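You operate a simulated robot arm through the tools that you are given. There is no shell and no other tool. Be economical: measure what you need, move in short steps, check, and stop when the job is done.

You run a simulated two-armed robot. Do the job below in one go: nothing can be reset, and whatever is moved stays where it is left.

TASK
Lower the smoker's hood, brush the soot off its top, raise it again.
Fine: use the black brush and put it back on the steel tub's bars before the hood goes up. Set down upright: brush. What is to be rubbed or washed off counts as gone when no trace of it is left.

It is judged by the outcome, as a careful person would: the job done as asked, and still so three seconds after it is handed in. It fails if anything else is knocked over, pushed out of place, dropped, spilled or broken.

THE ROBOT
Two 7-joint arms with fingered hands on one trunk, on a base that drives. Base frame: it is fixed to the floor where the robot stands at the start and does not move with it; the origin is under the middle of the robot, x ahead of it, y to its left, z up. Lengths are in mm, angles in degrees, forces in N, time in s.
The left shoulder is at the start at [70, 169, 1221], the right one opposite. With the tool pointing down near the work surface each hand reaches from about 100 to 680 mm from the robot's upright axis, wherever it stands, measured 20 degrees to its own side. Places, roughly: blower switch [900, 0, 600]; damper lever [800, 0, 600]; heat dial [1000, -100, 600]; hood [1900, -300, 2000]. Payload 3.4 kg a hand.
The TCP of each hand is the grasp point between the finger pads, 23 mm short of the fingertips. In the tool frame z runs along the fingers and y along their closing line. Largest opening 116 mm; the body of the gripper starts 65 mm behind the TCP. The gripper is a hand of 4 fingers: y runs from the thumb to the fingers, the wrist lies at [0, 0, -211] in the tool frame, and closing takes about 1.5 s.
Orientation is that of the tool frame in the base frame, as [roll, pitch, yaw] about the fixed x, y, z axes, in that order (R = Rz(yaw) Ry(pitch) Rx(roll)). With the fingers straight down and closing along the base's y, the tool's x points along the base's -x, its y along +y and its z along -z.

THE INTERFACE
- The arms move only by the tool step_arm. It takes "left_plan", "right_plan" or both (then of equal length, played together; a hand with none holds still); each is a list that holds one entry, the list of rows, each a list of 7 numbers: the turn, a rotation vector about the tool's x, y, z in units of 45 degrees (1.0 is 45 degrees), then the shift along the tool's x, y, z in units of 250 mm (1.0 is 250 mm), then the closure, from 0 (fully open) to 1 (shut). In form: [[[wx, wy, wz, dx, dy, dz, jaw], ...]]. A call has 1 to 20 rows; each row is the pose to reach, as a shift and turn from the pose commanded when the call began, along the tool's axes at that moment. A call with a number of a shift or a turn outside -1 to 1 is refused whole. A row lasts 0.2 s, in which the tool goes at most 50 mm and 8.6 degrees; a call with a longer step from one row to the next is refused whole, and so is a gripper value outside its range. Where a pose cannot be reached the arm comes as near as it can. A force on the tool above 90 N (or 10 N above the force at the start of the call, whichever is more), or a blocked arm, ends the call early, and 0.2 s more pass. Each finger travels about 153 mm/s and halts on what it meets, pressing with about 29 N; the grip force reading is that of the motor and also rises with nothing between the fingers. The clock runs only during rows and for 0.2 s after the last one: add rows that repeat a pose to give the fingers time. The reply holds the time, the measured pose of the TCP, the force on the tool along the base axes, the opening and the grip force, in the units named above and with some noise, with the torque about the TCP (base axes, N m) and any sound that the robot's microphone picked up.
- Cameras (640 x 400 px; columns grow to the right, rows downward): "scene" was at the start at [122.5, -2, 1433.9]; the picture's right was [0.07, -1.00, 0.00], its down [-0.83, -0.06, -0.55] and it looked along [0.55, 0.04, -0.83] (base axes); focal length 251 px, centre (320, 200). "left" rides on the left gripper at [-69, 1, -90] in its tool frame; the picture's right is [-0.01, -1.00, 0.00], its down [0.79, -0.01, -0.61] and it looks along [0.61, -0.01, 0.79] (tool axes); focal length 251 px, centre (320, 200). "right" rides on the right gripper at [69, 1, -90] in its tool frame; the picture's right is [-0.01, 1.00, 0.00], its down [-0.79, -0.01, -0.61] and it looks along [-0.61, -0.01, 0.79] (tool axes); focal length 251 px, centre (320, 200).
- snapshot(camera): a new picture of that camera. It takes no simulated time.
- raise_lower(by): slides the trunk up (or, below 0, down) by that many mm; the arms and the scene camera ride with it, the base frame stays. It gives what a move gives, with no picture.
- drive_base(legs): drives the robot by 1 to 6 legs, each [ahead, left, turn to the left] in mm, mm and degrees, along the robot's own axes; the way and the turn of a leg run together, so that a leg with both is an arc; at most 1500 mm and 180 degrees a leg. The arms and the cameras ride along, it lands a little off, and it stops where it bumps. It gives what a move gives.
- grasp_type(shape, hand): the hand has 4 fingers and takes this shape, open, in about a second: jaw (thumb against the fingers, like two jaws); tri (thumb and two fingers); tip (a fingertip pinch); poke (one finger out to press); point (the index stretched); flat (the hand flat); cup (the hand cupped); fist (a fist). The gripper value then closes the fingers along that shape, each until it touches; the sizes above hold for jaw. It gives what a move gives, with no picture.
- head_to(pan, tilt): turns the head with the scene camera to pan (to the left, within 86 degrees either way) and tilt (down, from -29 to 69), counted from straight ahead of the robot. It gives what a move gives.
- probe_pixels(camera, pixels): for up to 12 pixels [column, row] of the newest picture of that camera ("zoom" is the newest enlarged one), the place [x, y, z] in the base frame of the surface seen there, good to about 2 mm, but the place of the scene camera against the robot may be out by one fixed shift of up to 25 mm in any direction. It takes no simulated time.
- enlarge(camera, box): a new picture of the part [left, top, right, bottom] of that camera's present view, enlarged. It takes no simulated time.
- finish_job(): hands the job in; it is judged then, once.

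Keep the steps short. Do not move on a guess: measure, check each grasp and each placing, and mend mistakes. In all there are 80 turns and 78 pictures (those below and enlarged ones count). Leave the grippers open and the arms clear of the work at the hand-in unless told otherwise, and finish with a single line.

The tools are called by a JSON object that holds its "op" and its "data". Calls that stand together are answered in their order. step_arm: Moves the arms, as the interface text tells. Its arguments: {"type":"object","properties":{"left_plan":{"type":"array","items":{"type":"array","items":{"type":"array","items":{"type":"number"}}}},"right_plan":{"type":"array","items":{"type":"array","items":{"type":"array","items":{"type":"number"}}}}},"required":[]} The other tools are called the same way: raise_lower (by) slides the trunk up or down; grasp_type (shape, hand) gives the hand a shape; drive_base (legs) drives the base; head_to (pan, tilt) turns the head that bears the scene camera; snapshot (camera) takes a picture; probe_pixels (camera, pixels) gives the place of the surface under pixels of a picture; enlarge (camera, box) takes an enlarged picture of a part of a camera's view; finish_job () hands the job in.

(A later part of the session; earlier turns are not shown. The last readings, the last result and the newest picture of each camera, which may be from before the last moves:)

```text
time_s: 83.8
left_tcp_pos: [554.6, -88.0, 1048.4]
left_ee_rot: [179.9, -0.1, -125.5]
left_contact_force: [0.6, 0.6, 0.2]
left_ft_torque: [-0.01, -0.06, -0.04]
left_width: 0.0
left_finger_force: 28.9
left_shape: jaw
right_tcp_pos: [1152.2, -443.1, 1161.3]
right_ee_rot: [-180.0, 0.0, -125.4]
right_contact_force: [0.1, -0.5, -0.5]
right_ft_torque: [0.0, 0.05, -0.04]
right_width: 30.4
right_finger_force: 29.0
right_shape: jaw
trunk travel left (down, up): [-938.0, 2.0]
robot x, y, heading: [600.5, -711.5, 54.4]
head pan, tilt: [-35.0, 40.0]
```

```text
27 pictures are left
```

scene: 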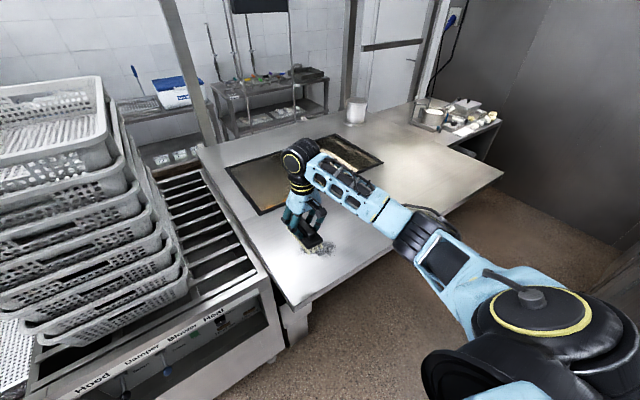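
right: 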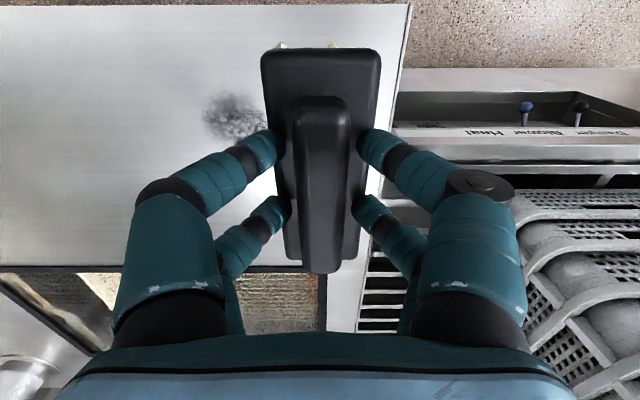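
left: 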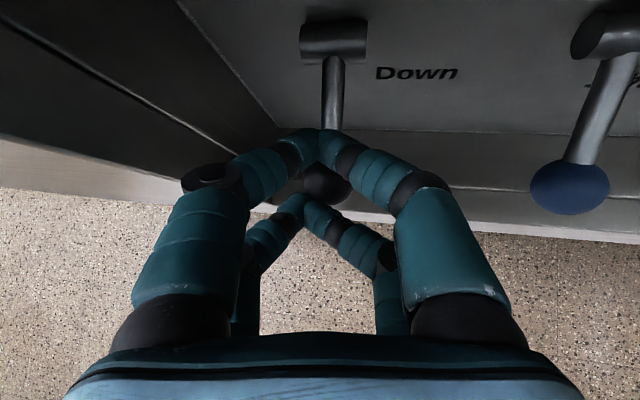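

The soot shows at (205–265, 92–140) in the right camera. I'll measure it and the hood top.

{"op": "probe_pixels", "data": {"camera": "right", "pixels": [[232, 115], [205, 115], [230, 93], [235, 137], [258, 115], [258, 100], [212, 98], [150, 150], [380, 30], [330, 265], [265, 50], [378, 50]]}}

{"op": "enlarge", "data": {"camera": "scene", "box": [280, 220, 360, 270]}}

```text
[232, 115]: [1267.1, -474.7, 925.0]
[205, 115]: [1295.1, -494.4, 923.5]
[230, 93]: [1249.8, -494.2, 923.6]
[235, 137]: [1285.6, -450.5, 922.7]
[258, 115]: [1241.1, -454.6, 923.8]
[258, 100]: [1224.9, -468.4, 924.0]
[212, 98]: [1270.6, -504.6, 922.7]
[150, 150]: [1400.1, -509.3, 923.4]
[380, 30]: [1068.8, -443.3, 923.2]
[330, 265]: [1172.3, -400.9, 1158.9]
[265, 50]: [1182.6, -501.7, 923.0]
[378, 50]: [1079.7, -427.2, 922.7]
```

```text
8.00 times, centred on (320, 245) of scene
```

zoom: 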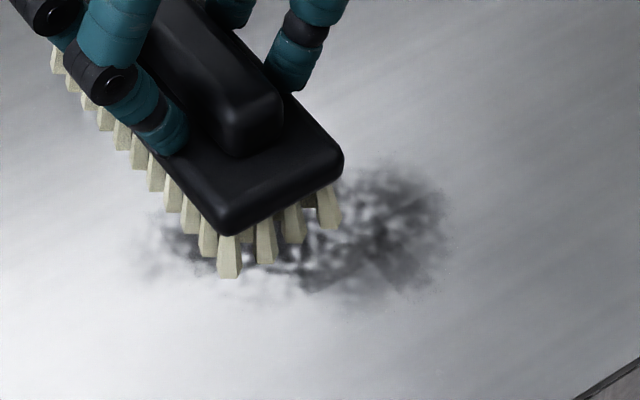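

The right camera puts the hood top at z≈923, lower than my earlier reading, so the hood kept settling. I'll confirm with the scene camera.

{"op": "probe_pixels", "data": {"camera": "scene", "pixels": [[330, 248], [310, 250], [290, 300], [360, 260], [203, 152], [500, 172], [318, 240]]}}

{"op": "snapshot", "data": {"camera": "right"}}

{"op": "probe_pixels", "data": {"camera": "right", "pixels": [[232, 115], [205, 115], [230, 93], [235, 137], [150, 150], [250, 120], [60, 60]]}}

```text
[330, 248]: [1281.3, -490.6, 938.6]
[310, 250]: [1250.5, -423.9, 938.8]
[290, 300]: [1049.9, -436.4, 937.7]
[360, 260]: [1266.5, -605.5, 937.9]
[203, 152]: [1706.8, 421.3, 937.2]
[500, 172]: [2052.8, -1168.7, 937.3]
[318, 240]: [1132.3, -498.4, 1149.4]
```

```text
25 pictures are left
```

right: 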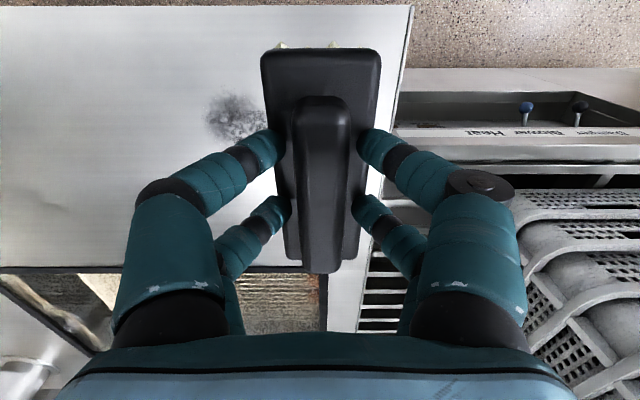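

```text
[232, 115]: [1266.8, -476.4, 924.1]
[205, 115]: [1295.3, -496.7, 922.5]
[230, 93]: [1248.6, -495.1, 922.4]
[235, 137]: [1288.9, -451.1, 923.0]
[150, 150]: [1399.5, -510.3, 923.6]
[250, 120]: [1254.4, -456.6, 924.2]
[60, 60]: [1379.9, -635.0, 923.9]
```

The hood is settled at z≈923 (the right-camera frame, which I trust). The soot covers about u 1215–1345 and F 320–420 (F measured away from me). I'll bring the base right 150 and forward 60, then lower the trunk.

{"op": "drive_base", "data": {"legs": [[60, -150, 0]]}}

{"op": "raise_lower", "data": {"by": -140}}

{"op": "snapshot", "data": {"camera": "right"}}

{"op": "head_to", "data": {"pan": -25, "tilt": 50}}

{"op": "snapshot", "data": {"camera": "scene"}}

```text
time_s: 85.2
left_tcp_pos: [711.2, -127.8, 1049.4]
left_ee_rot: [-179.9, 0.0, -125.6]
left_contact_force: [-0.8, 0.1, 0.0]
left_ft_torque: [0.01, 0.01, 0.02]
left_width: 0.0
left_finger_force: 28.6
left_shape: jaw
right_tcp_pos: [1307.0, -481.0, 1161.4]
right_ee_rot: [-179.9, 0.3, -125.5]
right_contact_force: [-0.5, 0.0, -0.6]
right_ft_torque: [-0.03, -0.04, 0.0]
right_width: 30.3
right_finger_force: 28.7
right_shape: jaw
trunk travel left (down, up): [-938.0, 2.0]
robot x, y, heading: [759.4, -749.5, 54.2]
head pan, tilt: [-35.0, 40.0]
```

```text
time_s: 86.9
left_tcp_pos: [712.7, -127.3, 910.0]
left_ee_rot: [-180.0, -0.1, -125.5]
left_contact_force: [0.2, 0.6, -0.7]
left_ft_torque: [0.0, 0.01, 0.01]
left_width: 0.0
left_finger_force: 28.8
left_shape: jaw
right_tcp_pos: [1311.1, -482.0, 1020.8]
right_ee_rot: [180.0, 0.1, -125.4]
right_contact_force: [0.3, 0.4, -1.2]
right_ft_torque: [0.0, 0.0, 0.0]
right_width: 30.5
right_finger_force: 29.0
right_shape: jaw
trunk travel left (down, up): [-798.0, 142.0]
robot x, y, heading: [757.5, -752.1, 54.6]
head pan, tilt: [-35.0, 40.0]
```

```text
24 pictures are left
```

right: 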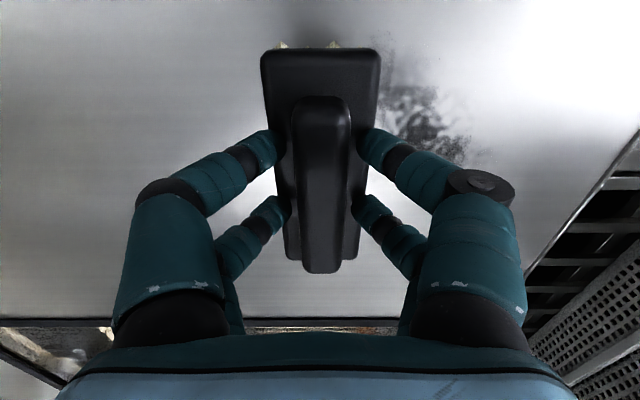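

```text
time_s: 87.6
left_tcp_pos: [713.0, -127.8, 909.5]
left_ee_rot: [180.0, -0.1, -125.6]
left_contact_force: [-0.2, 0.3, -0.7]
left_ft_torque: [0.02, -0.01, -0.03]
left_width: 0.0
left_finger_force: 29.1
left_shape: jaw
right_tcp_pos: [1311.2, -483.6, 1020.2]
right_ee_rot: [180.0, 0.0, -125.5]
right_contact_force: [0.1, 0.7, -0.9]
right_ft_torque: [-0.02, -0.01, 0.0]
right_width: 30.4
right_finger_force: 29.6
right_shape: jaw
trunk travel left (down, up): [-798.0, 142.0]
robot x, y, heading: [762.8, -754.5, 54.5]
head pan, tilt: [-25.0, 50.0]
```

```text
23 pictures are left
```

scene: 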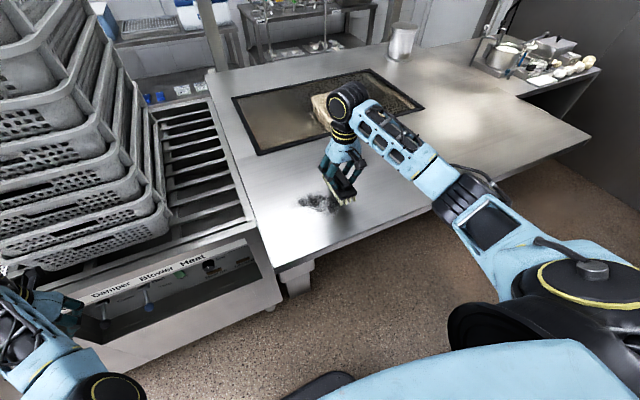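

The soot's left part is now seen at cols 378–465, rows 35–155 in the right camera. I'll measure its outline.

{"op": "probe_pixels", "data": {"camera": "right", "pixels": [[385, 40], [385, 70], [420, 90], [445, 125], [465, 140], [490, 155], [460, 155], [425, 60], [330, 30], [250, 60]]}}

{"op": "enlarge", "data": {"camera": "scene", "box": [280, 170, 380, 230]}}

{"op": "probe_pixels", "data": {"camera": "zoom", "pixels": [[100, 200], [200, 150], [200, 250], [330, 210], [400, 235], [350, 280], [480, 280]]}}

```text
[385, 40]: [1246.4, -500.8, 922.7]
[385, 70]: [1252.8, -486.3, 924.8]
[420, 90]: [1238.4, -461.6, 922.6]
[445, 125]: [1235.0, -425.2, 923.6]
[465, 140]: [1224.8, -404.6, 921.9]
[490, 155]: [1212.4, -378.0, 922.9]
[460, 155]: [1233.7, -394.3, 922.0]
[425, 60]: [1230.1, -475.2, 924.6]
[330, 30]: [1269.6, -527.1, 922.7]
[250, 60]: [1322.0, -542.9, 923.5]
```

```text
6.40 times, centred on (330, 200) of scene
```

zoom: 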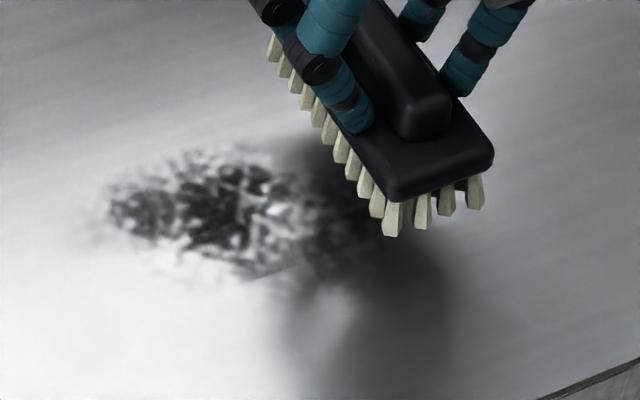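

```text
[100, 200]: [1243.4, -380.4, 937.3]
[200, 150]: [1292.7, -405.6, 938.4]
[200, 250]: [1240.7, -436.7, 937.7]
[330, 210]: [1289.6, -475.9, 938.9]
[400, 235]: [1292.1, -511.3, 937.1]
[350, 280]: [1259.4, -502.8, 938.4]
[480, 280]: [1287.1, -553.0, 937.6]
```

I'll cover F 295–440 and u 1195–1365 with margin, using strokes to left and right. First I'll lower gently until the bristles touch.

{"op": "step_arm", "data": {"right_plan": [[[0, 0, 0, 0, 0, 0.07, 1], [0, 0, 0, 0, 0, 0.11, 1], [0, 0, 0, 0, 0, 0.125, 1], [0, 0, 0, 0, 0, 0.135, 1], [0, 0, 0, 0, 0, 0.14, 1]]]}}

```text
time_s: 88.8
left_tcp_pos: [714.2, -127.3, 909.1]
left_ee_rot: [-180.0, -0.2, -125.6]
left_contact_force: [-0.2, -0.1, -0.1]
left_ft_torque: [0.0, 0.01, 0.0]
left_width: 0.0
left_finger_force: 29.0
left_shape: jaw
right_tcp_pos: [1310.5, -482.6, 986.4]
right_ee_rot: [180.0, 0.0, -125.4]
right_contact_force: [-0.5, 0.5, -1.2]
right_ft_torque: [0.01, 0.05, 0.01]
right_width: 30.6
right_finger_force: 28.9
right_shape: jaw
trunk travel left (down, up): [-798.0, 142.0]
robot x, y, heading: [762.4, -752.1, 54.4]
head pan, tilt: [-25.0, 50.0]
```

No contact yet at z 986. I'll go a few millimetres lower in small steps.

{"op": "step_arm", "data": {"right_plan": [[[0, 0, 0, 0, 0, 0.01, 1], [0, 0, 0, 0, 0, 0.02, 1], [0, 0, 0, 0, 0, 0.03, 1]]]}}

```text
time_s: 89.6
left_tcp_pos: [709.5, -128.3, 910.9]
left_ee_rot: [-180.0, 0.2, -125.5]
left_contact_force: [-0.1, 0.2, -0.7]
left_ft_torque: [-0.01, 0.04, 0.01]
left_width: 0.0
left_finger_force: 29.5
left_shape: jaw
right_tcp_pos: [1308.5, -482.9, 981.9]
right_ee_rot: [-179.8, 0.6, -125.5]
right_contact_force: [9.3, 4.1, 41.3]
right_ft_torque: [-0.08, -0.41, -0.05]
right_width: 31.0
right_finger_force: 28.8
right_shape: jaw
trunk travel left (down, up): [-798.0, 142.0]
robot x, y, heading: [758.1, -750.2, 54.4]
head pan, tilt: [-25.0, 50.0]
```

Contact, with 41 N at the bottom step. I'll ease 1.5 mm and brush three lanes across the patch.

{"op": "step_arm", "data": {"right_plan": [[[0, 0, 0, 0.088, -0.09, -0.006, 1], [0, 0, 0, 0.088, 0.054, -0.006, 1], [0, 0, 0, 0.088, 0.198, -0.006, 1], [0, 0, 0, 0.088, 0.342, -0.006, 1], [0, 0, 0, 0.088, 0.486, -0.006, 1], [0, 0, 0, 0.088, 0.63, -0.006, 1], [0, 0, 0, -0.022, 0.63, -0.006, 1], [0, 0, 0, -0.022, 0.486, -0.006, 1], [0, 0, 0, -0.022, 0.342, -0.006, 1], [0, 0, 0, -0.022, 0.198, -0.006, 1], [0, 0, 0, -0.022, 0.054, -0.006, 1], [0, 0, 0, -0.022, -0.09, -0.006, 1], [0, 0, 0, -0.132, -0.09, -0.006, 1], [0, 0, 0, -0.132, 0.054, -0.006, 1], [0, 0, 0, -0.132, 0.198, -0.006, 1], [0, 0, 0, -0.132, 0.342, -0.006, 1], [0, 0, 0, -0.132, 0.486, -0.006, 1], [0, 0, 0, -0.132, 0.63, -0.006, 1]]]}}

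{"op": "snapshot", "data": {"camera": "right"}}

{"op": "enlarge", "data": {"camera": "scene", "box": [260, 160, 400, 250]}}

```text
time_s: 93.4
left_tcp_pos: [711.9, -128.9, 910.3]
left_ee_rot: [-180.0, 0.1, -125.6]
left_contact_force: [-0.3, -0.6, 0.8]
left_ft_torque: [0.02, -0.01, 0.01]
left_width: 0.0
left_finger_force: 29.3
left_shape: jaw
right_tcp_pos: [1199.9, -363.9, 983.4]
right_ee_rot: [-179.9, 0.1, -125.5]
right_contact_force: [4.3, -5.9, 18.2]
right_ft_torque: [-0.18, -0.17, 0.0]
right_width: 31.7
right_finger_force: 29.1
right_shape: jaw
trunk travel left (down, up): [-798.0, 142.0]
robot x, y, heading: [760.8, -751.7, 54.4]
head pan, tilt: [-25.0, 50.0]
```

```text
21 pictures are left
```

right: 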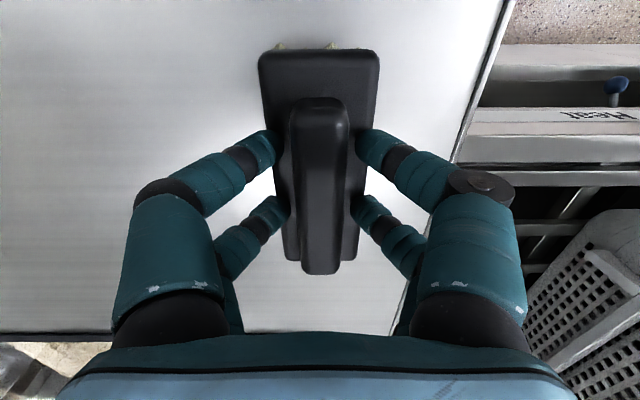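

```text
4.44 times, centred on (330, 205) of scene
```

zoom: 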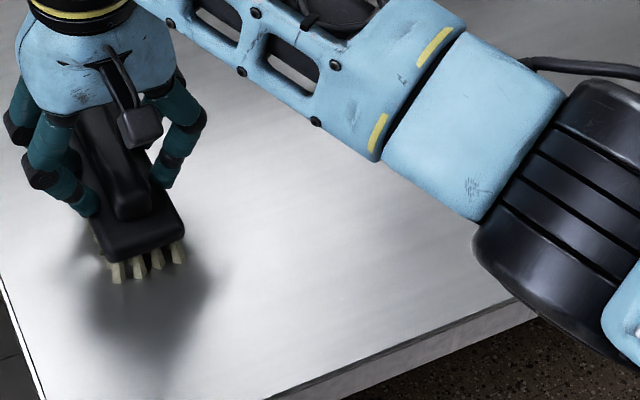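

The patch looks gone. I'll lift the brush straight up and inspect the whole area for any trace.

{"op": "step_arm", "data": {"right_plan": [[[0, 0, 0, 0, 0, -0.1, 1], [0, 0, 0, 0, 0, -0.25, 1], [0, 0, 0, 0, 0, -0.4, 1]]]}}

{"op": "raise_lower", "data": {"by": 140}}

{"op": "enlarge", "data": {"camera": "scene", "box": [240, 170, 420, 290]}}

{"op": "snapshot", "data": {"camera": "right"}}

```text
time_s: 94.2
left_tcp_pos: [712.7, -128.1, 909.2]
left_ee_rot: [180.0, -0.2, -125.6]
left_contact_force: [-0.1, -0.5, 0.8]
left_ft_torque: [0.0, -0.02, -0.02]
left_width: 0.1
left_finger_force: 28.9
left_shape: jaw
right_tcp_pos: [1201.2, -364.4, 1080.3]
right_ee_rot: [-180.0, 0.0, -125.4]
right_contact_force: [-0.4, 0.2, -1.9]
right_ft_torque: [-0.04, 0.05, 0.0]
right_width: 31.2
right_finger_force: 29.5
right_shape: jaw
trunk travel left (down, up): [-798.0, 142.0]
robot x, y, heading: [759.4, -751.3, 54.6]
head pan, tilt: [-25.0, 50.0]
```

```text
time_s: 95.9
left_tcp_pos: [713.2, -128.0, 1048.3]
left_ee_rot: [180.0, 0.0, -125.5]
left_contact_force: [0.3, 0.1, -0.4]
left_ft_torque: [-0.01, 0.0, -0.02]
left_width: 0.0
left_finger_force: 29.3
left_shape: jaw
right_tcp_pos: [1201.7, -364.4, 1219.1]
right_ee_rot: [-180.0, 0.0, -125.4]
right_contact_force: [0.4, 0.2, 0.3]
right_ft_torque: [0.0, 0.02, 0.01]
right_width: 31.2
right_finger_force: 28.6
right_shape: jaw
trunk travel left (down, up): [-938.0, 2.0]
robot x, y, heading: [762.2, -751.9, 54.6]
head pan, tilt: [-25.0, 50.0]
```

```text
3.33 times, centred on (330, 230) of scene
```

zoom: 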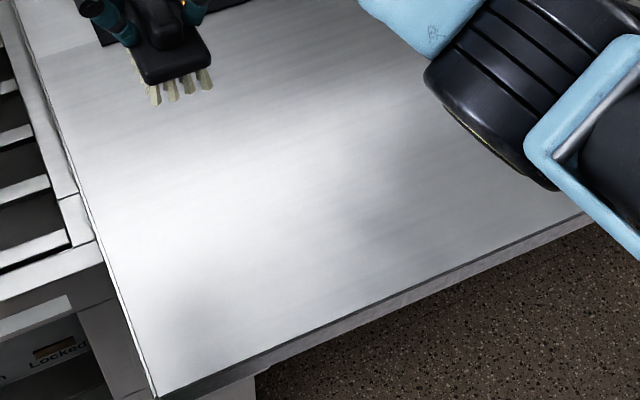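

```text
18 pictures are left
```

right: 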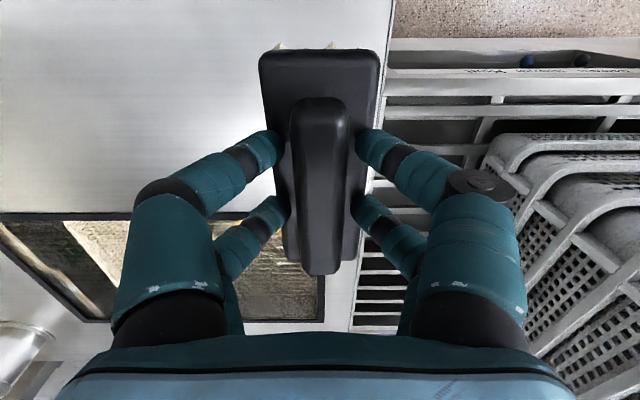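

No trace is left in either view. Now the brush goes back. I'll slide left 216 mm, shift the right hand right 157 mm, slide left another 157 mm, staying high and clear of the stack.

{"op": "drive_base", "data": {"legs": [[0, 216, 0]]}}

{"op": "step_arm", "data": {"right_plan": [[[0, 0, 0, 0, -0.16, 0, 1], [0, 0, 0, 0, -0.32, 0, 1], [0, 0, 0, 0, -0.48, 0, 1], [0, 0, 0, 0, -0.63, 0, 1]]]}}

{"op": "drive_base", "data": {"legs": [[0, 157, 0]]}}

```text
time_s: 97.6
left_tcp_pos: [538.3, -3.3, 1051.3]
left_ee_rot: [179.8, -0.1, -125.5]
left_contact_force: [-0.4, -0.5, 0.5]
left_ft_torque: [0.02, 0.0, -0.01]
left_width: 0.0
left_finger_force: 28.9
left_shape: jaw
right_tcp_pos: [1028.8, -239.1, 1218.5]
right_ee_rot: [179.9, 0.0, -125.4]
right_contact_force: [1.0, -0.1, -1.5]
right_ft_torque: [0.03, 0.02, 0.01]
right_width: 31.2
right_finger_force: 28.8
right_shape: jaw
trunk travel left (down, up): [-938.0, 2.0]
robot x, y, heading: [586.3, -629.0, 54.8]
head pan, tilt: [-25.0, 50.0]
```

```text
time_s: 98.6
left_tcp_pos: [537.4, -3.4, 1048.9]
left_ee_rot: [179.9, -0.1, -125.5]
left_contact_force: [0.3, 0.6, -0.3]
left_ft_torque: [0.0, 0.03, 0.01]
left_width: 0.0
left_finger_force: 28.6
left_shape: jaw
right_tcp_pos: [1155.1, -332.3, 1218.3]
right_ee_rot: [-180.0, 0.0, -125.5]
right_contact_force: [0.1, -0.6, -0.6]
right_ft_torque: [0.01, 0.04, 0.01]
right_width: 31.5
right_finger_force: 28.9
right_shape: jaw
trunk travel left (down, up): [-938.0, 2.0]
robot x, y, heading: [585.5, -627.0, 54.6]
head pan, tilt: [-25.0, 50.0]
```

```text
time_s: 100.0
left_tcp_pos: [411.1, 85.8, 1050.4]
left_ee_rot: [179.7, -0.1, -125.5]
left_contact_force: [0.0, -0.2, 1.2]
left_ft_torque: [0.01, 0.05, 0.02]
left_width: 0.0
left_finger_force: 29.4
left_shape: jaw
right_tcp_pos: [1029.0, -242.0, 1217.4]
right_ee_rot: [179.9, 0.0, -125.3]
right_contact_force: [0.0, -0.4, 0.1]
right_ft_torque: [-0.01, 0.03, -0.02]
right_width: 31.4
right_finger_force: 29.1
right_shape: jaw
trunk travel left (down, up): [-938.0, 2.0]
robot x, y, heading: [457.9, -535.0, 54.5]
head pan, tilt: [-25.0, 50.0]
```

On line now (u 978). I'll drive forward 153 mm over the brush's old place, lower the trunk 90 mm and look.

{"op": "drive_base", "data": {"legs": [[153, 0, 0]]}}

{"op": "raise_lower", "data": {"by": -90}}

{"op": "snapshot", "data": {"camera": "right"}}

```text
time_s: 101.4
left_tcp_pos: [495.8, 210.3, 1051.6]
left_ee_rot: [179.9, 0.2, -125.5]
left_contact_force: [-0.7, 0.2, 0.2]
left_ft_torque: [-0.02, 0.0, -0.04]
left_width: 0.0
left_finger_force: 29.2
left_shape: jaw
right_tcp_pos: [1113.3, -116.3, 1220.1]
right_ee_rot: [-179.9, 0.2, -125.4]
right_contact_force: [-0.3, -0.7, -1.0]
right_ft_torque: [-0.01, 0.02, 0.0]
right_width: 31.4
right_finger_force: 29.3
right_shape: jaw
trunk travel left (down, up): [-938.0, 2.0]
robot x, y, heading: [545.8, -413.1, 54.7]
head pan, tilt: [-25.0, 50.0]
```

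```text
time_s: 102.6
left_tcp_pos: [496.7, 213.6, 959.2]
left_ee_rot: [-179.9, 0.0, -125.5]
left_contact_force: [0.6, 0.6, 0.5]
left_ft_torque: [-0.01, -0.02, -0.02]
left_width: 0.2
left_finger_force: 28.6
left_shape: jaw
right_tcp_pos: [1114.7, -115.6, 1128.1]
right_ee_rot: [180.0, 0.1, -125.4]
right_contact_force: [-0.2, -0.1, -1.4]
right_ft_torque: [0.01, -0.01, -0.05]
right_width: 31.1
right_finger_force: 28.8
right_shape: jaw
trunk travel left (down, up): [-848.0, 92.0]
robot x, y, heading: [545.3, -410.9, 54.5]
head pan, tilt: [-25.0, 50.0]
```

```text
17 pictures are left
```

right: 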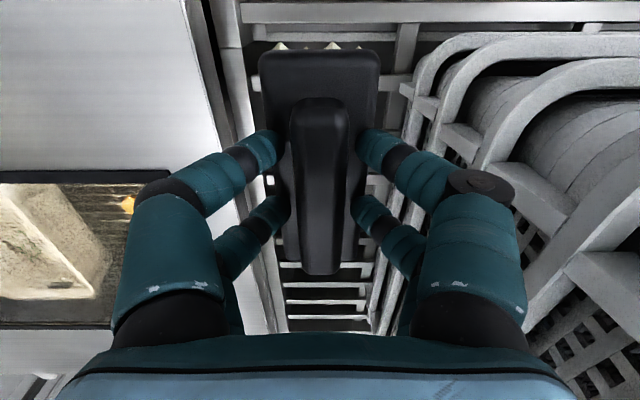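

I'm within 1 mm of the pick-up spot. I'll lower the brush onto the bars, slowing near the bottom.

{"op": "step_arm", "data": {"right_plan": [[[0, 0, 0, 0, 0, 0.12, 1], [0, 0, 0, 0, 0, 0.26, 1], [0, 0, 0, 0, 0, 0.4, 1], [0, 0, 0, 0, 0, 0.54, 1], [0, 0, 0, 0, 0, 0.68, 1], [0, 0, 0, 0, 0, 0.8, 1], [0, 0, 0, 0, 0, 0.87, 1], [0, 0, 0, 0, 0, 0.91, 1], [0, 0, 0, 0, 0, 0.93, 1], [0, 0, 0, 0, 0, 0.938, 1]]]}}

```text
time_s: 104.8
left_tcp_pos: [497.3, 211.8, 959.1]
left_ee_rot: [179.9, -0.2, -125.6]
left_contact_force: [1.1, -0.1, 0.5]
left_ft_torque: [0.0, -0.02, 0.0]
left_width: 0.0
left_finger_force: 29.1
left_shape: jaw
right_tcp_pos: [1113.8, -114.0, 895.2]
right_ee_rot: [-180.0, 0.0, -125.4]
right_contact_force: [0.1, -0.6, -0.8]
right_ft_torque: [-0.03, 0.01, 0.01]
right_width: 31.2
right_finger_force: 28.8
right_shape: jaw
trunk travel left (down, up): [-848.0, 92.0]
robot x, y, heading: [543.0, -413.1, 54.3]
head pan, tilt: [-25.0, 50.0]
```

{"op": "step_arm", "data": {"right_plan": [[[0, 0, 0, 0, 0, 0.006, 1], [0, 0, 0, 0, 0, 0.012, 1], [0, 0, 0, 0, 0, 0.012, 1]]]}}

{"op": "snapshot", "data": {"camera": "right"}}

```text
time_s: 105.6
left_tcp_pos: [498.4, 211.8, 959.5]
left_ee_rot: [180.0, -0.1, -125.5]
left_contact_force: [0.7, 0.8, 0.1]
left_ft_torque: [-0.01, 0.0, 0.0]
left_width: 0.2
left_finger_force: 28.7
left_shape: jaw
right_tcp_pos: [1115.1, -115.3, 891.2]
right_ee_rot: [180.0, 0.1, -125.4]
right_contact_force: [-0.3, -0.4, -0.8]
right_ft_torque: [0.04, -0.03, -0.01]
right_width: 31.1
right_finger_force: 29.1
right_shape: jaw
trunk travel left (down, up): [-848.0, 92.0]
robot x, y, heading: [546.3, -413.4, 54.6]
head pan, tilt: [-25.0, 50.0]
```

```text
16 pictures are left
```

right: 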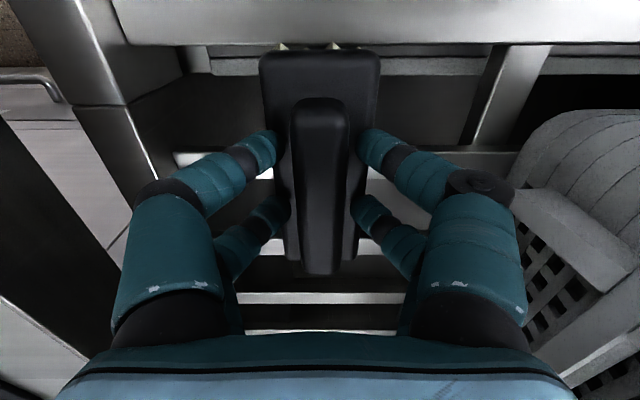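

Nearly there: z 891 and no contact yet. I'll lower by 1 mm steps until I feel the bars.

{"op": "step_arm", "data": {"right_plan": [[[0, 0, 0, 0, 0, 0.004, 1], [0, 0, 0, 0, 0, 0.008, 1], [0, 0, 0, 0, 0, 0.008, 1]]]}}

```text
time_s: 106.4
left_tcp_pos: [496.2, 212.4, 960.3]
left_ee_rot: [-180.0, 0.1, -125.5]
left_contact_force: [0.4, 0.2, -0.1]
left_ft_torque: [-0.02, 0.02, 0.01]
left_width: 0.3
left_finger_force: 28.6
left_shape: jaw
right_tcp_pos: [1114.5, -114.2, 890.8]
right_ee_rot: [-179.9, 0.2, -125.4]
right_contact_force: [4.4, 2.5, 14.2]
right_ft_torque: [-0.01, -0.22, 0.04]
right_width: 31.4
right_finger_force: 29.4
right_shape: jaw
trunk travel left (down, up): [-848.0, 92.0]
robot x, y, heading: [545.0, -412.5, 54.6]
head pan, tilt: [-25.0, 50.0]
```

The brush rests on the bars (14 N). I'll open to the same width as at the grasp, then rise straight up.

{"op": "step_arm", "data": {"right_plan": [[[0, 0, 0, 0, 0, -0.002, 0.7], [0, 0, 0, 0, 0, -0.002, 0.6], [0, 0, 0, 0, 0, -0.002, 0.42], [0, 0, 0, 0, 0, -0.002, 0.42], [0, 0, 0, 0, 0, -0.002, 0.42], [0, 0, 0, 0, 0, -0.002, 0.42], [0, 0, 0, 0, 0, -0.06, 0.42], [0, 0, 0, 0, 0, -0.2, 0.42], [0, 0, 0, 0, 0, -0.34, 0.42], [0, 0, 0, 0, 0, -0.48, 0.42]]]}}

{"op": "snapshot", "data": {"camera": "right"}}

{"op": "probe_pixels", "data": {"camera": "right", "pixels": [[316, 95], [316, 110], [316, 130], [316, 160], [300, 60], [335, 60]]}}

```text
time_s: 108.6
left_tcp_pos: [497.4, 213.0, 959.7]
left_ee_rot: [-179.9, -0.1, -125.5]
left_contact_force: [0.0, -1.3, 1.1]
left_ft_torque: [-0.01, -0.01, 0.01]
left_width: 0.0
left_finger_force: 29.1
left_shape: jaw
right_tcp_pos: [1114.6, -112.7, 1010.4]
right_ee_rot: [180.0, 0.0, -125.5]
right_contact_force: [-0.6, -0.1, -0.2]
right_ft_torque: [-0.06, 0.01, -0.02]
right_width: 66.5
right_finger_force: 0.3
right_shape: jaw
trunk travel left (down, up): [-848.0, 92.0]
robot x, y, heading: [545.2, -411.3, 54.6]
head pan, tilt: [-25.0, 50.0]
```

```text
15 pictures are left
```

right: 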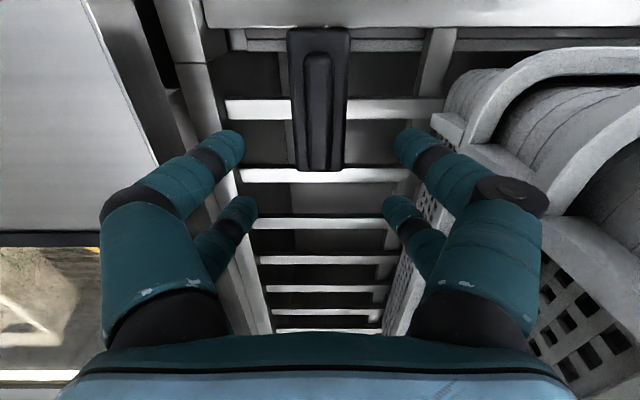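

```text
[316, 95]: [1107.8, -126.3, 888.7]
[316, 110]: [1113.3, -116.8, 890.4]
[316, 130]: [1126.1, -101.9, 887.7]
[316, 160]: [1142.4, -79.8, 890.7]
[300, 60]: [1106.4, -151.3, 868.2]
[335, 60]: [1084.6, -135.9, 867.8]
```

The brush stands upright in its place (handle top 890, body 867, as before). I'll back out, then retract the right hand to its earlier spot and put the left hand back into its lever-pushing pose (the reverse of the stow move).

{"op": "drive_base", "data": {"legs": [[-290, 0, 0]]}}

{"op": "step_arm", "data": {"right_plan": [[[0, 0, 0, 0.12, 0.04, 0, 0.42], [0, 0, 0, 0.24, 0.08, 0, 0.42], [0, 0, 0, 0.36, 0.12, 0, 0.42], [0, 0, 0, 0.48, 0.17, 0, 0.3], [0, 0, 0, 0.6, 0.22, 0, 0.2], [0, 0, 0, 0.72, 0.26, 0, 0.1], [0, 0, 0, 0.84, 0.31, 0, 0], [0, 0, 0, 0.96, 0.36, 0, 0]]]}}

{"op": "step_arm", "data": {"left_plan": [[[-0.03, -0.12, -0.001, -0.079, -0.08, 0.03, 1], [-0.059, -0.24, -0.003, -0.158, -0.161, 0.06, 1], [-0.089, -0.36, -0.004, -0.237, -0.241, 0.09, 1], [-0.118, -0.48, -0.005, -0.316, -0.322, 0.12, 1], [-0.148, -0.6, -0.007, -0.395, -0.402, 0.15, 1], [-0.178, -0.72, -0.008, -0.474, -0.483, 0.18, 1], [-0.207, -0.84, -0.01, -0.553, -0.563, 0.21, 1], [-0.237, -0.96, -0.011, -0.632, -0.644, 0.24, 1]]]}}

```text
time_s: 110.6
left_tcp_pos: [328.1, -22.1, 958.9]
left_ee_rot: [-180.0, -0.1, -125.3]
left_contact_force: [0.6, -0.1, 0.7]
left_ft_torque: [-0.02, 0.02, 0.02]
left_width: 0.0
left_finger_force: 28.9
left_shape: jaw
right_tcp_pos: [946.4, -344.6, 1008.0]
right_ee_rot: [-180.0, 0.0, -125.2]
right_contact_force: [0.6, 0.6, -0.3]
right_ft_torque: [-0.02, -0.02, 0.0]
right_width: 66.7
right_finger_force: 0.1
right_shape: jaw
trunk travel left (down, up): [-848.0, 92.0]
robot x, y, heading: [376.5, -644.5, 54.9]
head pan, tilt: [-25.0, 50.0]
```

```text
time_s: 112.4
left_tcp_pos: [328.0, -23.5, 958.9]
left_ee_rot: [-179.9, 0.0, -125.3]
left_contact_force: [-0.3, 0.1, 0.1]
left_ft_torque: [-0.04, 0.02, 0.01]
left_width: 0.0
left_finger_force: 28.9
left_shape: jaw
right_tcp_pos: [733.2, -491.7, 1009.0]
right_ee_rot: [-180.0, 0.1, -125.1]
right_contact_force: [0.6, -0.1, -1.2]
right_ft_torque: [0.0, -0.01, 0.01]
right_width: 116.1
right_finger_force: 0.1
right_shape: jaw
trunk travel left (down, up): [-848.0, 92.0]
robot x, y, heading: [380.2, -647.3, 54.8]
head pan, tilt: [-25.0, 50.0]
```

```text
time_s: 114.4
left_tcp_pos: [492.0, 50.5, 900.7]
left_ee_rot: [159.1, 42.1, -132.8]
left_contact_force: [-0.5, 0.4, -0.4]
left_ft_torque: [0.0, 0.01, 0.0]
left_width: 0.0
left_finger_force: 29.2
left_shape: jaw
right_tcp_pos: [734.5, -490.5, 1009.8]
right_ee_rot: [-180.0, 0.1, -125.0]
right_contact_force: [0.4, -0.9, 0.0]
right_ft_torque: [0.0, -0.02, 0.02]
right_width: 116.0
right_finger_force: 0.0
right_shape: jaw
trunk travel left (down, up): [-848.0, 92.0]
robot x, y, heading: [378.2, -650.9, 54.8]
head pan, tilt: [-25.0, 50.0]
stopped in row 8 (left hand): the arm was blocked; the commanded pose is now the measured one
```

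The left hand is close to its earlier pose. I'll slide right 183 mm and lower 250 mm so that it faces the lever, then measure.

{"op": "drive_base", "data": {"legs": [[0, -183, 0]]}}

{"op": "raise_lower", "data": {"by": -250}}

{"op": "snapshot", "data": {"camera": "left"}}

{"op": "head_to", "data": {"pan": 0, "tilt": 35}}

{"op": "snapshot", "data": {"camera": "scene"}}

```text
time_s: 115.9
left_tcp_pos: [641.8, -54.9, 900.0]
left_ee_rot: [159.3, 42.0, -132.6]
left_contact_force: [0.4, 0.2, 0.4]
left_ft_torque: [0.01, -0.02, -0.04]
left_width: 0.1
left_finger_force: 29.1
left_shape: jaw
right_tcp_pos: [884.3, -595.9, 1009.4]
right_ee_rot: [-179.9, -0.1, -125.2]
right_contact_force: [0.9, 0.1, -0.2]
right_ft_torque: [-0.03, -0.02, 0.0]
right_width: 115.9
right_finger_force: 0.1
right_shape: jaw
trunk travel left (down, up): [-848.0, 92.0]
robot x, y, heading: [529.5, -756.0, 54.9]
head pan, tilt: [-25.0, 50.0]
```

```text
time_s: 118.5
left_tcp_pos: [642.4, -56.2, 649.0]
left_ee_rot: [159.1, 42.0, -132.9]
left_contact_force: [-0.4, -0.7, -0.2]
left_ft_torque: [-0.03, 0.0, 0.02]
left_width: 0.1
left_finger_force: 29.2
left_shape: jaw
right_tcp_pos: [885.1, -597.9, 758.9]
right_ee_rot: [-180.0, 0.1, -125.3]
right_contact_force: [0.5, 0.8, -0.2]
right_ft_torque: [0.01, 0.02, -0.02]
right_width: 115.9
right_finger_force: 0.0
right_shape: jaw
trunk travel left (down, up): [-598.0, 342.0]
robot x, y, heading: [526.6, -755.3, 54.6]
head pan, tilt: [-25.0, 50.0]
```

```text
14 pictures are left
```

left: 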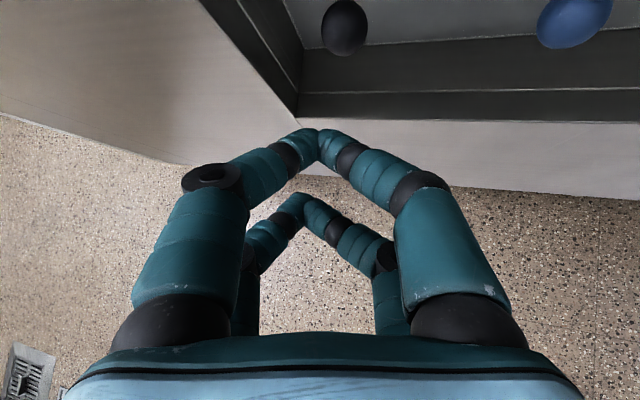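

```text
time_s: 119.4
left_tcp_pos: [643.2, -56.9, 649.9]
left_ee_rot: [159.0, 42.0, -132.8]
left_contact_force: [-0.9, -0.9, 0.4]
left_ft_torque: [0.01, 0.04, 0.0]
left_width: 0.0
left_finger_force: 28.5
left_shape: jaw
right_tcp_pos: [885.2, -596.4, 759.2]
right_ee_rot: [-180.0, 0.0, -125.2]
right_contact_force: [-0.4, 0.0, 0.7]
right_ft_torque: [0.01, 0.01, 0.0]
right_width: 115.9
right_finger_force: 0.0
right_shape: jaw
trunk travel left (down, up): [-598.0, 342.0]
robot x, y, heading: [529.9, -750.3, 54.9]
head pan, tilt: [0.0, 35.0]
```

```text
13 pictures are left
```

scene: 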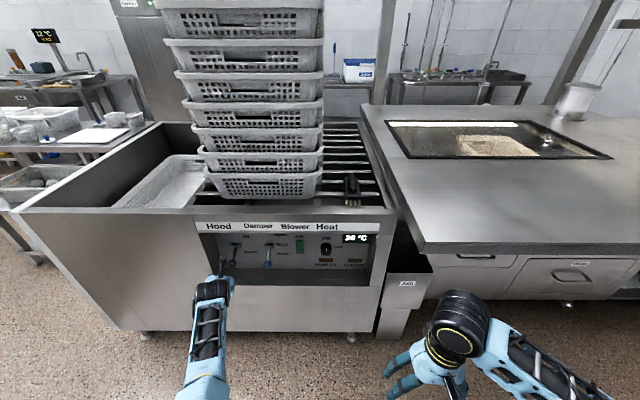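

The hood top also looks clean from here. I'll check it enlarged, and measure the knob, recess floor and lip with the left camera.

{"op": "enlarge", "data": {"camera": "scene", "box": [380, 140, 560, 250]}}

{"op": "probe_pixels", "data": {"camera": "left", "pixels": [[344, 28], [344, 50], [330, 30], [400, 105], [400, 80], [400, 50], [420, 127], [302, 118], [300, 100], [303, 142], [308, 205]]}}

```text
3.56 times, centred on (470, 195) of scene
```

zoom: 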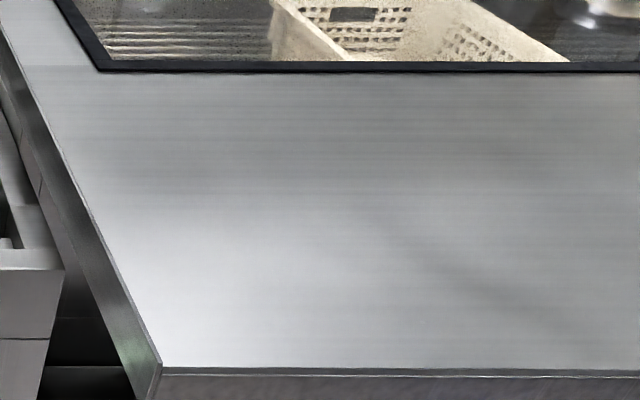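

```text
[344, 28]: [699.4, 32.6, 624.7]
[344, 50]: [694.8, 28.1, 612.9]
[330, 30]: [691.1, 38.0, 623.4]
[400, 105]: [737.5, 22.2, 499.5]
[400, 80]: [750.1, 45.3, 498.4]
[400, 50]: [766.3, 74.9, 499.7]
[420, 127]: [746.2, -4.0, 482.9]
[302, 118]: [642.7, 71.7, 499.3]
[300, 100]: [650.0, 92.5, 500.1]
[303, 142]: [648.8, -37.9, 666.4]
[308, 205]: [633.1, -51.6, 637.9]
```

The hood top is clean. The recess floor is at z 500, the knob's centre about (703,42,618), and my fingertips' top at z 666. I'll lower 78 mm and drive in 100 mm so the tips are under the knob.

{"op": "raise_lower", "data": {"by": -78}}

{"op": "drive_base", "data": {"legs": [[100, 3, 0]]}}

{"op": "snapshot", "data": {"camera": "left"}}

```text
time_s: 120.5
left_tcp_pos: [642.5, -57.6, 572.0]
left_ee_rot: [159.0, 42.0, -132.8]
left_contact_force: [0.7, -0.7, 0.0]
left_ft_torque: [-0.02, -0.05, 0.0]
left_width: 0.0
left_finger_force: 28.8
left_shape: jaw
right_tcp_pos: [886.4, -597.4, 680.8]
right_ee_rot: [179.9, 0.1, -125.2]
right_contact_force: [0.6, 0.6, 0.3]
right_ft_torque: [-0.02, 0.01, 0.0]
right_width: 116.0
right_finger_force: 0.1
right_shape: jaw
trunk travel left (down, up): [-520.0, 420.0]
robot x, y, heading: [524.2, -752.1, 54.7]
head pan, tilt: [0.0, 35.0]
```

```text
time_s: 121.7
left_tcp_pos: [697.3, 25.1, 571.4]
left_ee_rot: [159.2, 42.0, -132.7]
left_contact_force: [-0.2, 0.4, -0.4]
left_ft_torque: [0.02, -0.02, 0.04]
left_width: 0.2
left_finger_force: 29.3
left_shape: jaw
right_tcp_pos: [939.3, -516.0, 680.1]
right_ee_rot: [-180.0, 0.0, -125.2]
right_contact_force: [0.1, 0.9, 0.0]
right_ft_torque: [0.0, 0.04, 0.05]
right_width: 116.1
right_finger_force: 0.0
right_shape: jaw
trunk travel left (down, up): [-520.0, 420.0]
robot x, y, heading: [585.0, -674.6, 54.6]
head pan, tilt: [0.0, 35.0]
```

```text
11 pictures are left
```

left: 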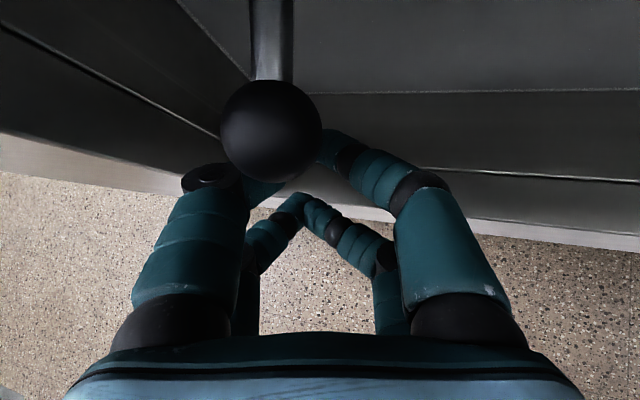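

The knob is just above the fingertips. I'll raise the trunk in steps.

{"op": "raise_lower", "data": {"by": 35}}

{"op": "snapshot", "data": {"camera": "left"}}

```text
time_s: 122.5
left_tcp_pos: [696.7, 25.3, 607.1]
left_ee_rot: [159.0, 42.0, -133.1]
left_contact_force: [-0.7, -0.2, 0.2]
left_ft_torque: [-0.02, 0.0, -0.01]
left_width: 0.3
left_finger_force: 28.7
left_shape: jaw
right_tcp_pos: [940.2, -514.9, 716.1]
right_ee_rot: [179.9, 0.0, -125.1]
right_contact_force: [0.7, 0.2, 0.4]
right_ft_torque: [0.02, -0.02, 0.02]
right_width: 116.1
right_finger_force: 0.1
right_shape: jaw
trunk travel left (down, up): [-555.0, 385.0]
robot x, y, heading: [581.5, -669.3, 54.6]
head pan, tilt: [0.0, 35.0]
```

```text
10 pictures are left
```

left: 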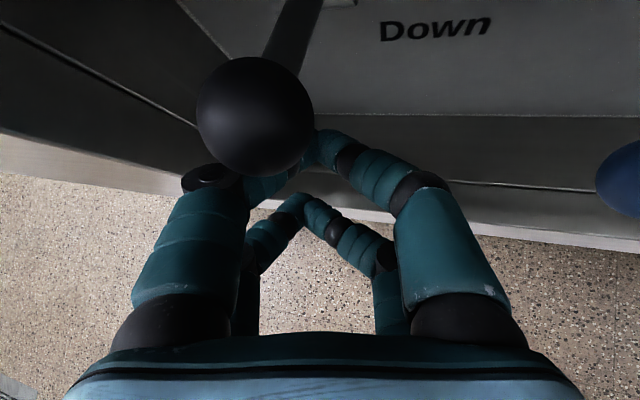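

{"op": "probe_pixels", "data": {"camera": "left", "pixels": [[255, 115], [290, 40], [315, 145], [255, 165]]}}

{"op": "raise_lower", "data": {"by": 22}}

{"op": "snapshot", "data": {"camera": "left"}}

{"op": "probe_pixels", "data": {"camera": "left", "pixels": [[250, 110], [320, 60]]}}

```text
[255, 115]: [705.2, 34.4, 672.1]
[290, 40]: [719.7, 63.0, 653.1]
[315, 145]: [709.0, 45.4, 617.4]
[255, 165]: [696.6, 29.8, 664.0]
```

```text
time_s: 123.2
left_tcp_pos: [695.4, 24.9, 624.7]
left_ee_rot: [159.6, 41.6, -132.5]
left_contact_force: [-8.2, -5.4, -25.4]
left_ft_torque: [-0.28, -0.29, 0.13]
left_width: 0.0
left_finger_force: 28.5
left_shape: jaw
right_tcp_pos: [939.1, -512.4, 737.4]
right_ee_rot: [-179.9, -0.1, -125.2]
right_contact_force: [-0.3, 0.3, 0.1]
right_ft_torque: [-0.01, 0.0, 0.01]
right_width: 115.9
right_finger_force: 0.1
right_shape: jaw
trunk travel left (down, up): [-577.0, 363.0]
robot x, y, heading: [585.2, -668.3, 54.7]
head pan, tilt: [0.0, 35.0]
```

```text
9 pictures are left
```

left: 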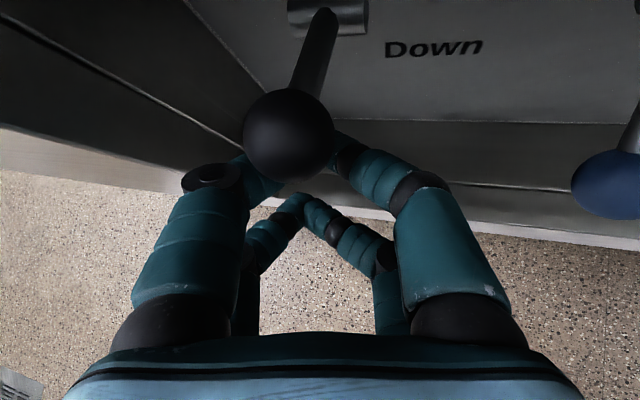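

```text
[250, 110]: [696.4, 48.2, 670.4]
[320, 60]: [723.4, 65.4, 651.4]
```

The knob is back at z≈672 ("Up") and against its stop (25 N). I'll relax 25 mm and watch the hood.

{"op": "raise_lower", "data": {"by": -25}}

{"op": "head_to", "data": {"pan": -25, "tilt": 0}}

{"op": "snapshot", "data": {"camera": "scene"}}

```text
time_s: 123.9
left_tcp_pos: [697.3, 25.4, 605.0]
left_ee_rot: [159.0, 42.2, -133.0]
left_contact_force: [0.2, -0.1, -0.2]
left_ft_torque: [0.0, -0.03, 0.02]
left_width: 0.0
left_finger_force: 29.2
left_shape: jaw
right_tcp_pos: [938.9, -515.5, 714.4]
right_ee_rot: [-180.0, 0.1, -125.2]
right_contact_force: [0.0, 0.4, 0.3]
right_ft_torque: [0.01, -0.02, -0.02]
right_width: 115.7
right_finger_force: 0.1
right_shape: jaw
trunk travel left (down, up): [-552.0, 388.0]
robot x, y, heading: [586.5, -673.0, 54.7]
head pan, tilt: [0.0, 35.0]
```

```text
time_s: 124.9
left_tcp_pos: [696.4, 26.0, 605.1]
left_ee_rot: [159.1, 42.1, -133.0]
left_contact_force: [0.8, -0.5, -0.4]
left_ft_torque: [0.02, -0.01, 0.02]
left_width: 0.0
left_finger_force: 28.5
left_shape: jaw
right_tcp_pos: [939.9, -515.7, 713.2]
right_ee_rot: [-180.0, 0.0, -125.2]
right_contact_force: [1.1, 0.2, -1.0]
right_ft_torque: [0.02, 0.03, 0.02]
right_width: 115.8
right_finger_force: 0.0
right_shape: jaw
trunk travel left (down, up): [-552.0, 388.0]
robot x, y, heading: [585.4, -668.8, 54.5]
head pan, tilt: [-25.0, 0.0]
```

```text
8 pictures are left
```

scene: 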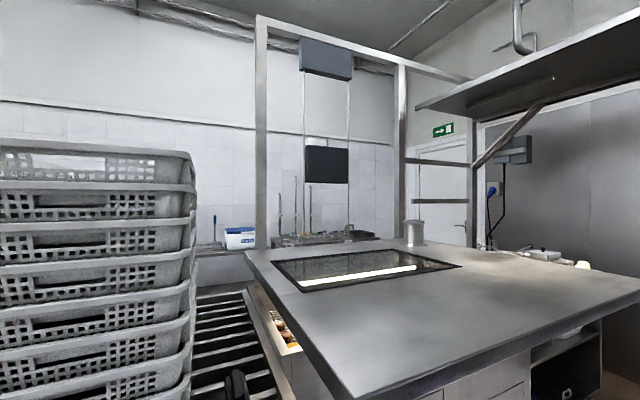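

The hood is rising. I'll draw the hand straight back out while it goes up, give it time, and look again.

{"op": "drive_base", "data": {"legs": [[-110, 0, 0]]}}

{"op": "step_arm", "data": {"left_plan": [[[0, 0, 0, 0, 0, 0, 0], [0, 0, 0, 0, 0, 0, 0], [0, 0, 0, 0, 0, 0, 0], [0, 0, 0, 0, 0, 0, 0], [0, 0, 0, 0, 0, 0, 0], [0, 0, 0, 0, 0, 0, 0], [0, 0, 0, 0, 0, 0, 0], [0, 0, 0, 0, 0, 0, 0], [0, 0, 0, 0, 0, 0, 0], [0, 0, 0, 0, 0, 0, 0], [0, 0, 0, 0, 0, 0, 0], [0, 0, 0, 0, 0, 0, 0], [0, 0, 0, 0, 0, 0, 0], [0, 0, 0, 0, 0, 0, 0], [0, 0, 0, 0, 0, 0, 0], [0, 0, 0, 0, 0, 0, 0], [0, 0, 0, 0, 0, 0, 0], [0, 0, 0, 0, 0, 0, 0], [0, 0, 0, 0, 0, 0, 0], [0, 0, 0, 0, 0, 0, 0]]]}}

{"op": "snapshot", "data": {"camera": "scene"}}

{"op": "probe_pixels", "data": {"camera": "scene", "pixels": [[400, 60], [450, 90], [500, 60], [400, 100], [600, 60]]}}

```text
time_s: 126.1
left_tcp_pos: [631.7, -66.1, 604.2]
left_ee_rot: [159.0, 42.1, -132.8]
left_contact_force: [-0.1, -0.2, 0.0]
left_ft_torque: [0.0, 0.0, 0.01]
left_width: 0.0
left_finger_force: 29.0
left_shape: jaw
right_tcp_pos: [872.7, -607.3, 712.4]
right_ee_rot: [-179.8, 0.1, -125.0]
right_contact_force: [0.0, 0.3, -0.1]
right_ft_torque: [0.02, 0.0, 0.02]
right_width: 116.1
right_finger_force: 0.0
right_shape: jaw
trunk travel left (down, up): [-552.0, 388.0]
robot x, y, heading: [519.7, -760.3, 54.8]
head pan, tilt: [-25.0, 0.0]
```

```text
time_s: 130.3
left_tcp_pos: [629.8, -65.4, 603.3]
left_ee_rot: [159.1, 42.0, -132.8]
left_contact_force: [0.5, 0.4, -0.7]
left_ft_torque: [-0.02, -0.01, 0.02]
left_width: 116.0
left_finger_force: 0.0
left_shape: jaw
right_tcp_pos: [875.1, -605.6, 713.4]
right_ee_rot: [180.0, 0.2, -125.2]
right_contact_force: [0.4, 0.0, -0.1]
right_ft_torque: [0.03, 0.04, 0.01]
right_width: 116.0
right_finger_force: 0.0
right_shape: jaw
trunk travel left (down, up): [-552.0, 388.0]
robot x, y, heading: [517.2, -758.6, 54.8]
head pan, tilt: [-25.0, 0.0]
```

```text
7 pictures are left
```

scene: 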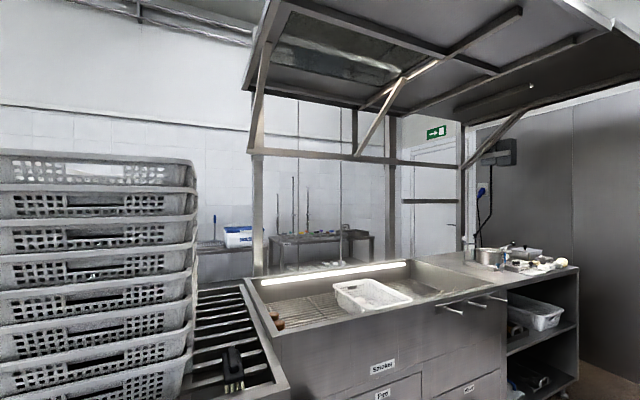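

```text
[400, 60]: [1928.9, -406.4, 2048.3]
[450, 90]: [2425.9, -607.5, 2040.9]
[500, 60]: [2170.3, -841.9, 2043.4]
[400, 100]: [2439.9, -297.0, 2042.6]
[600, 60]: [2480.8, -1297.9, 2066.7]
```

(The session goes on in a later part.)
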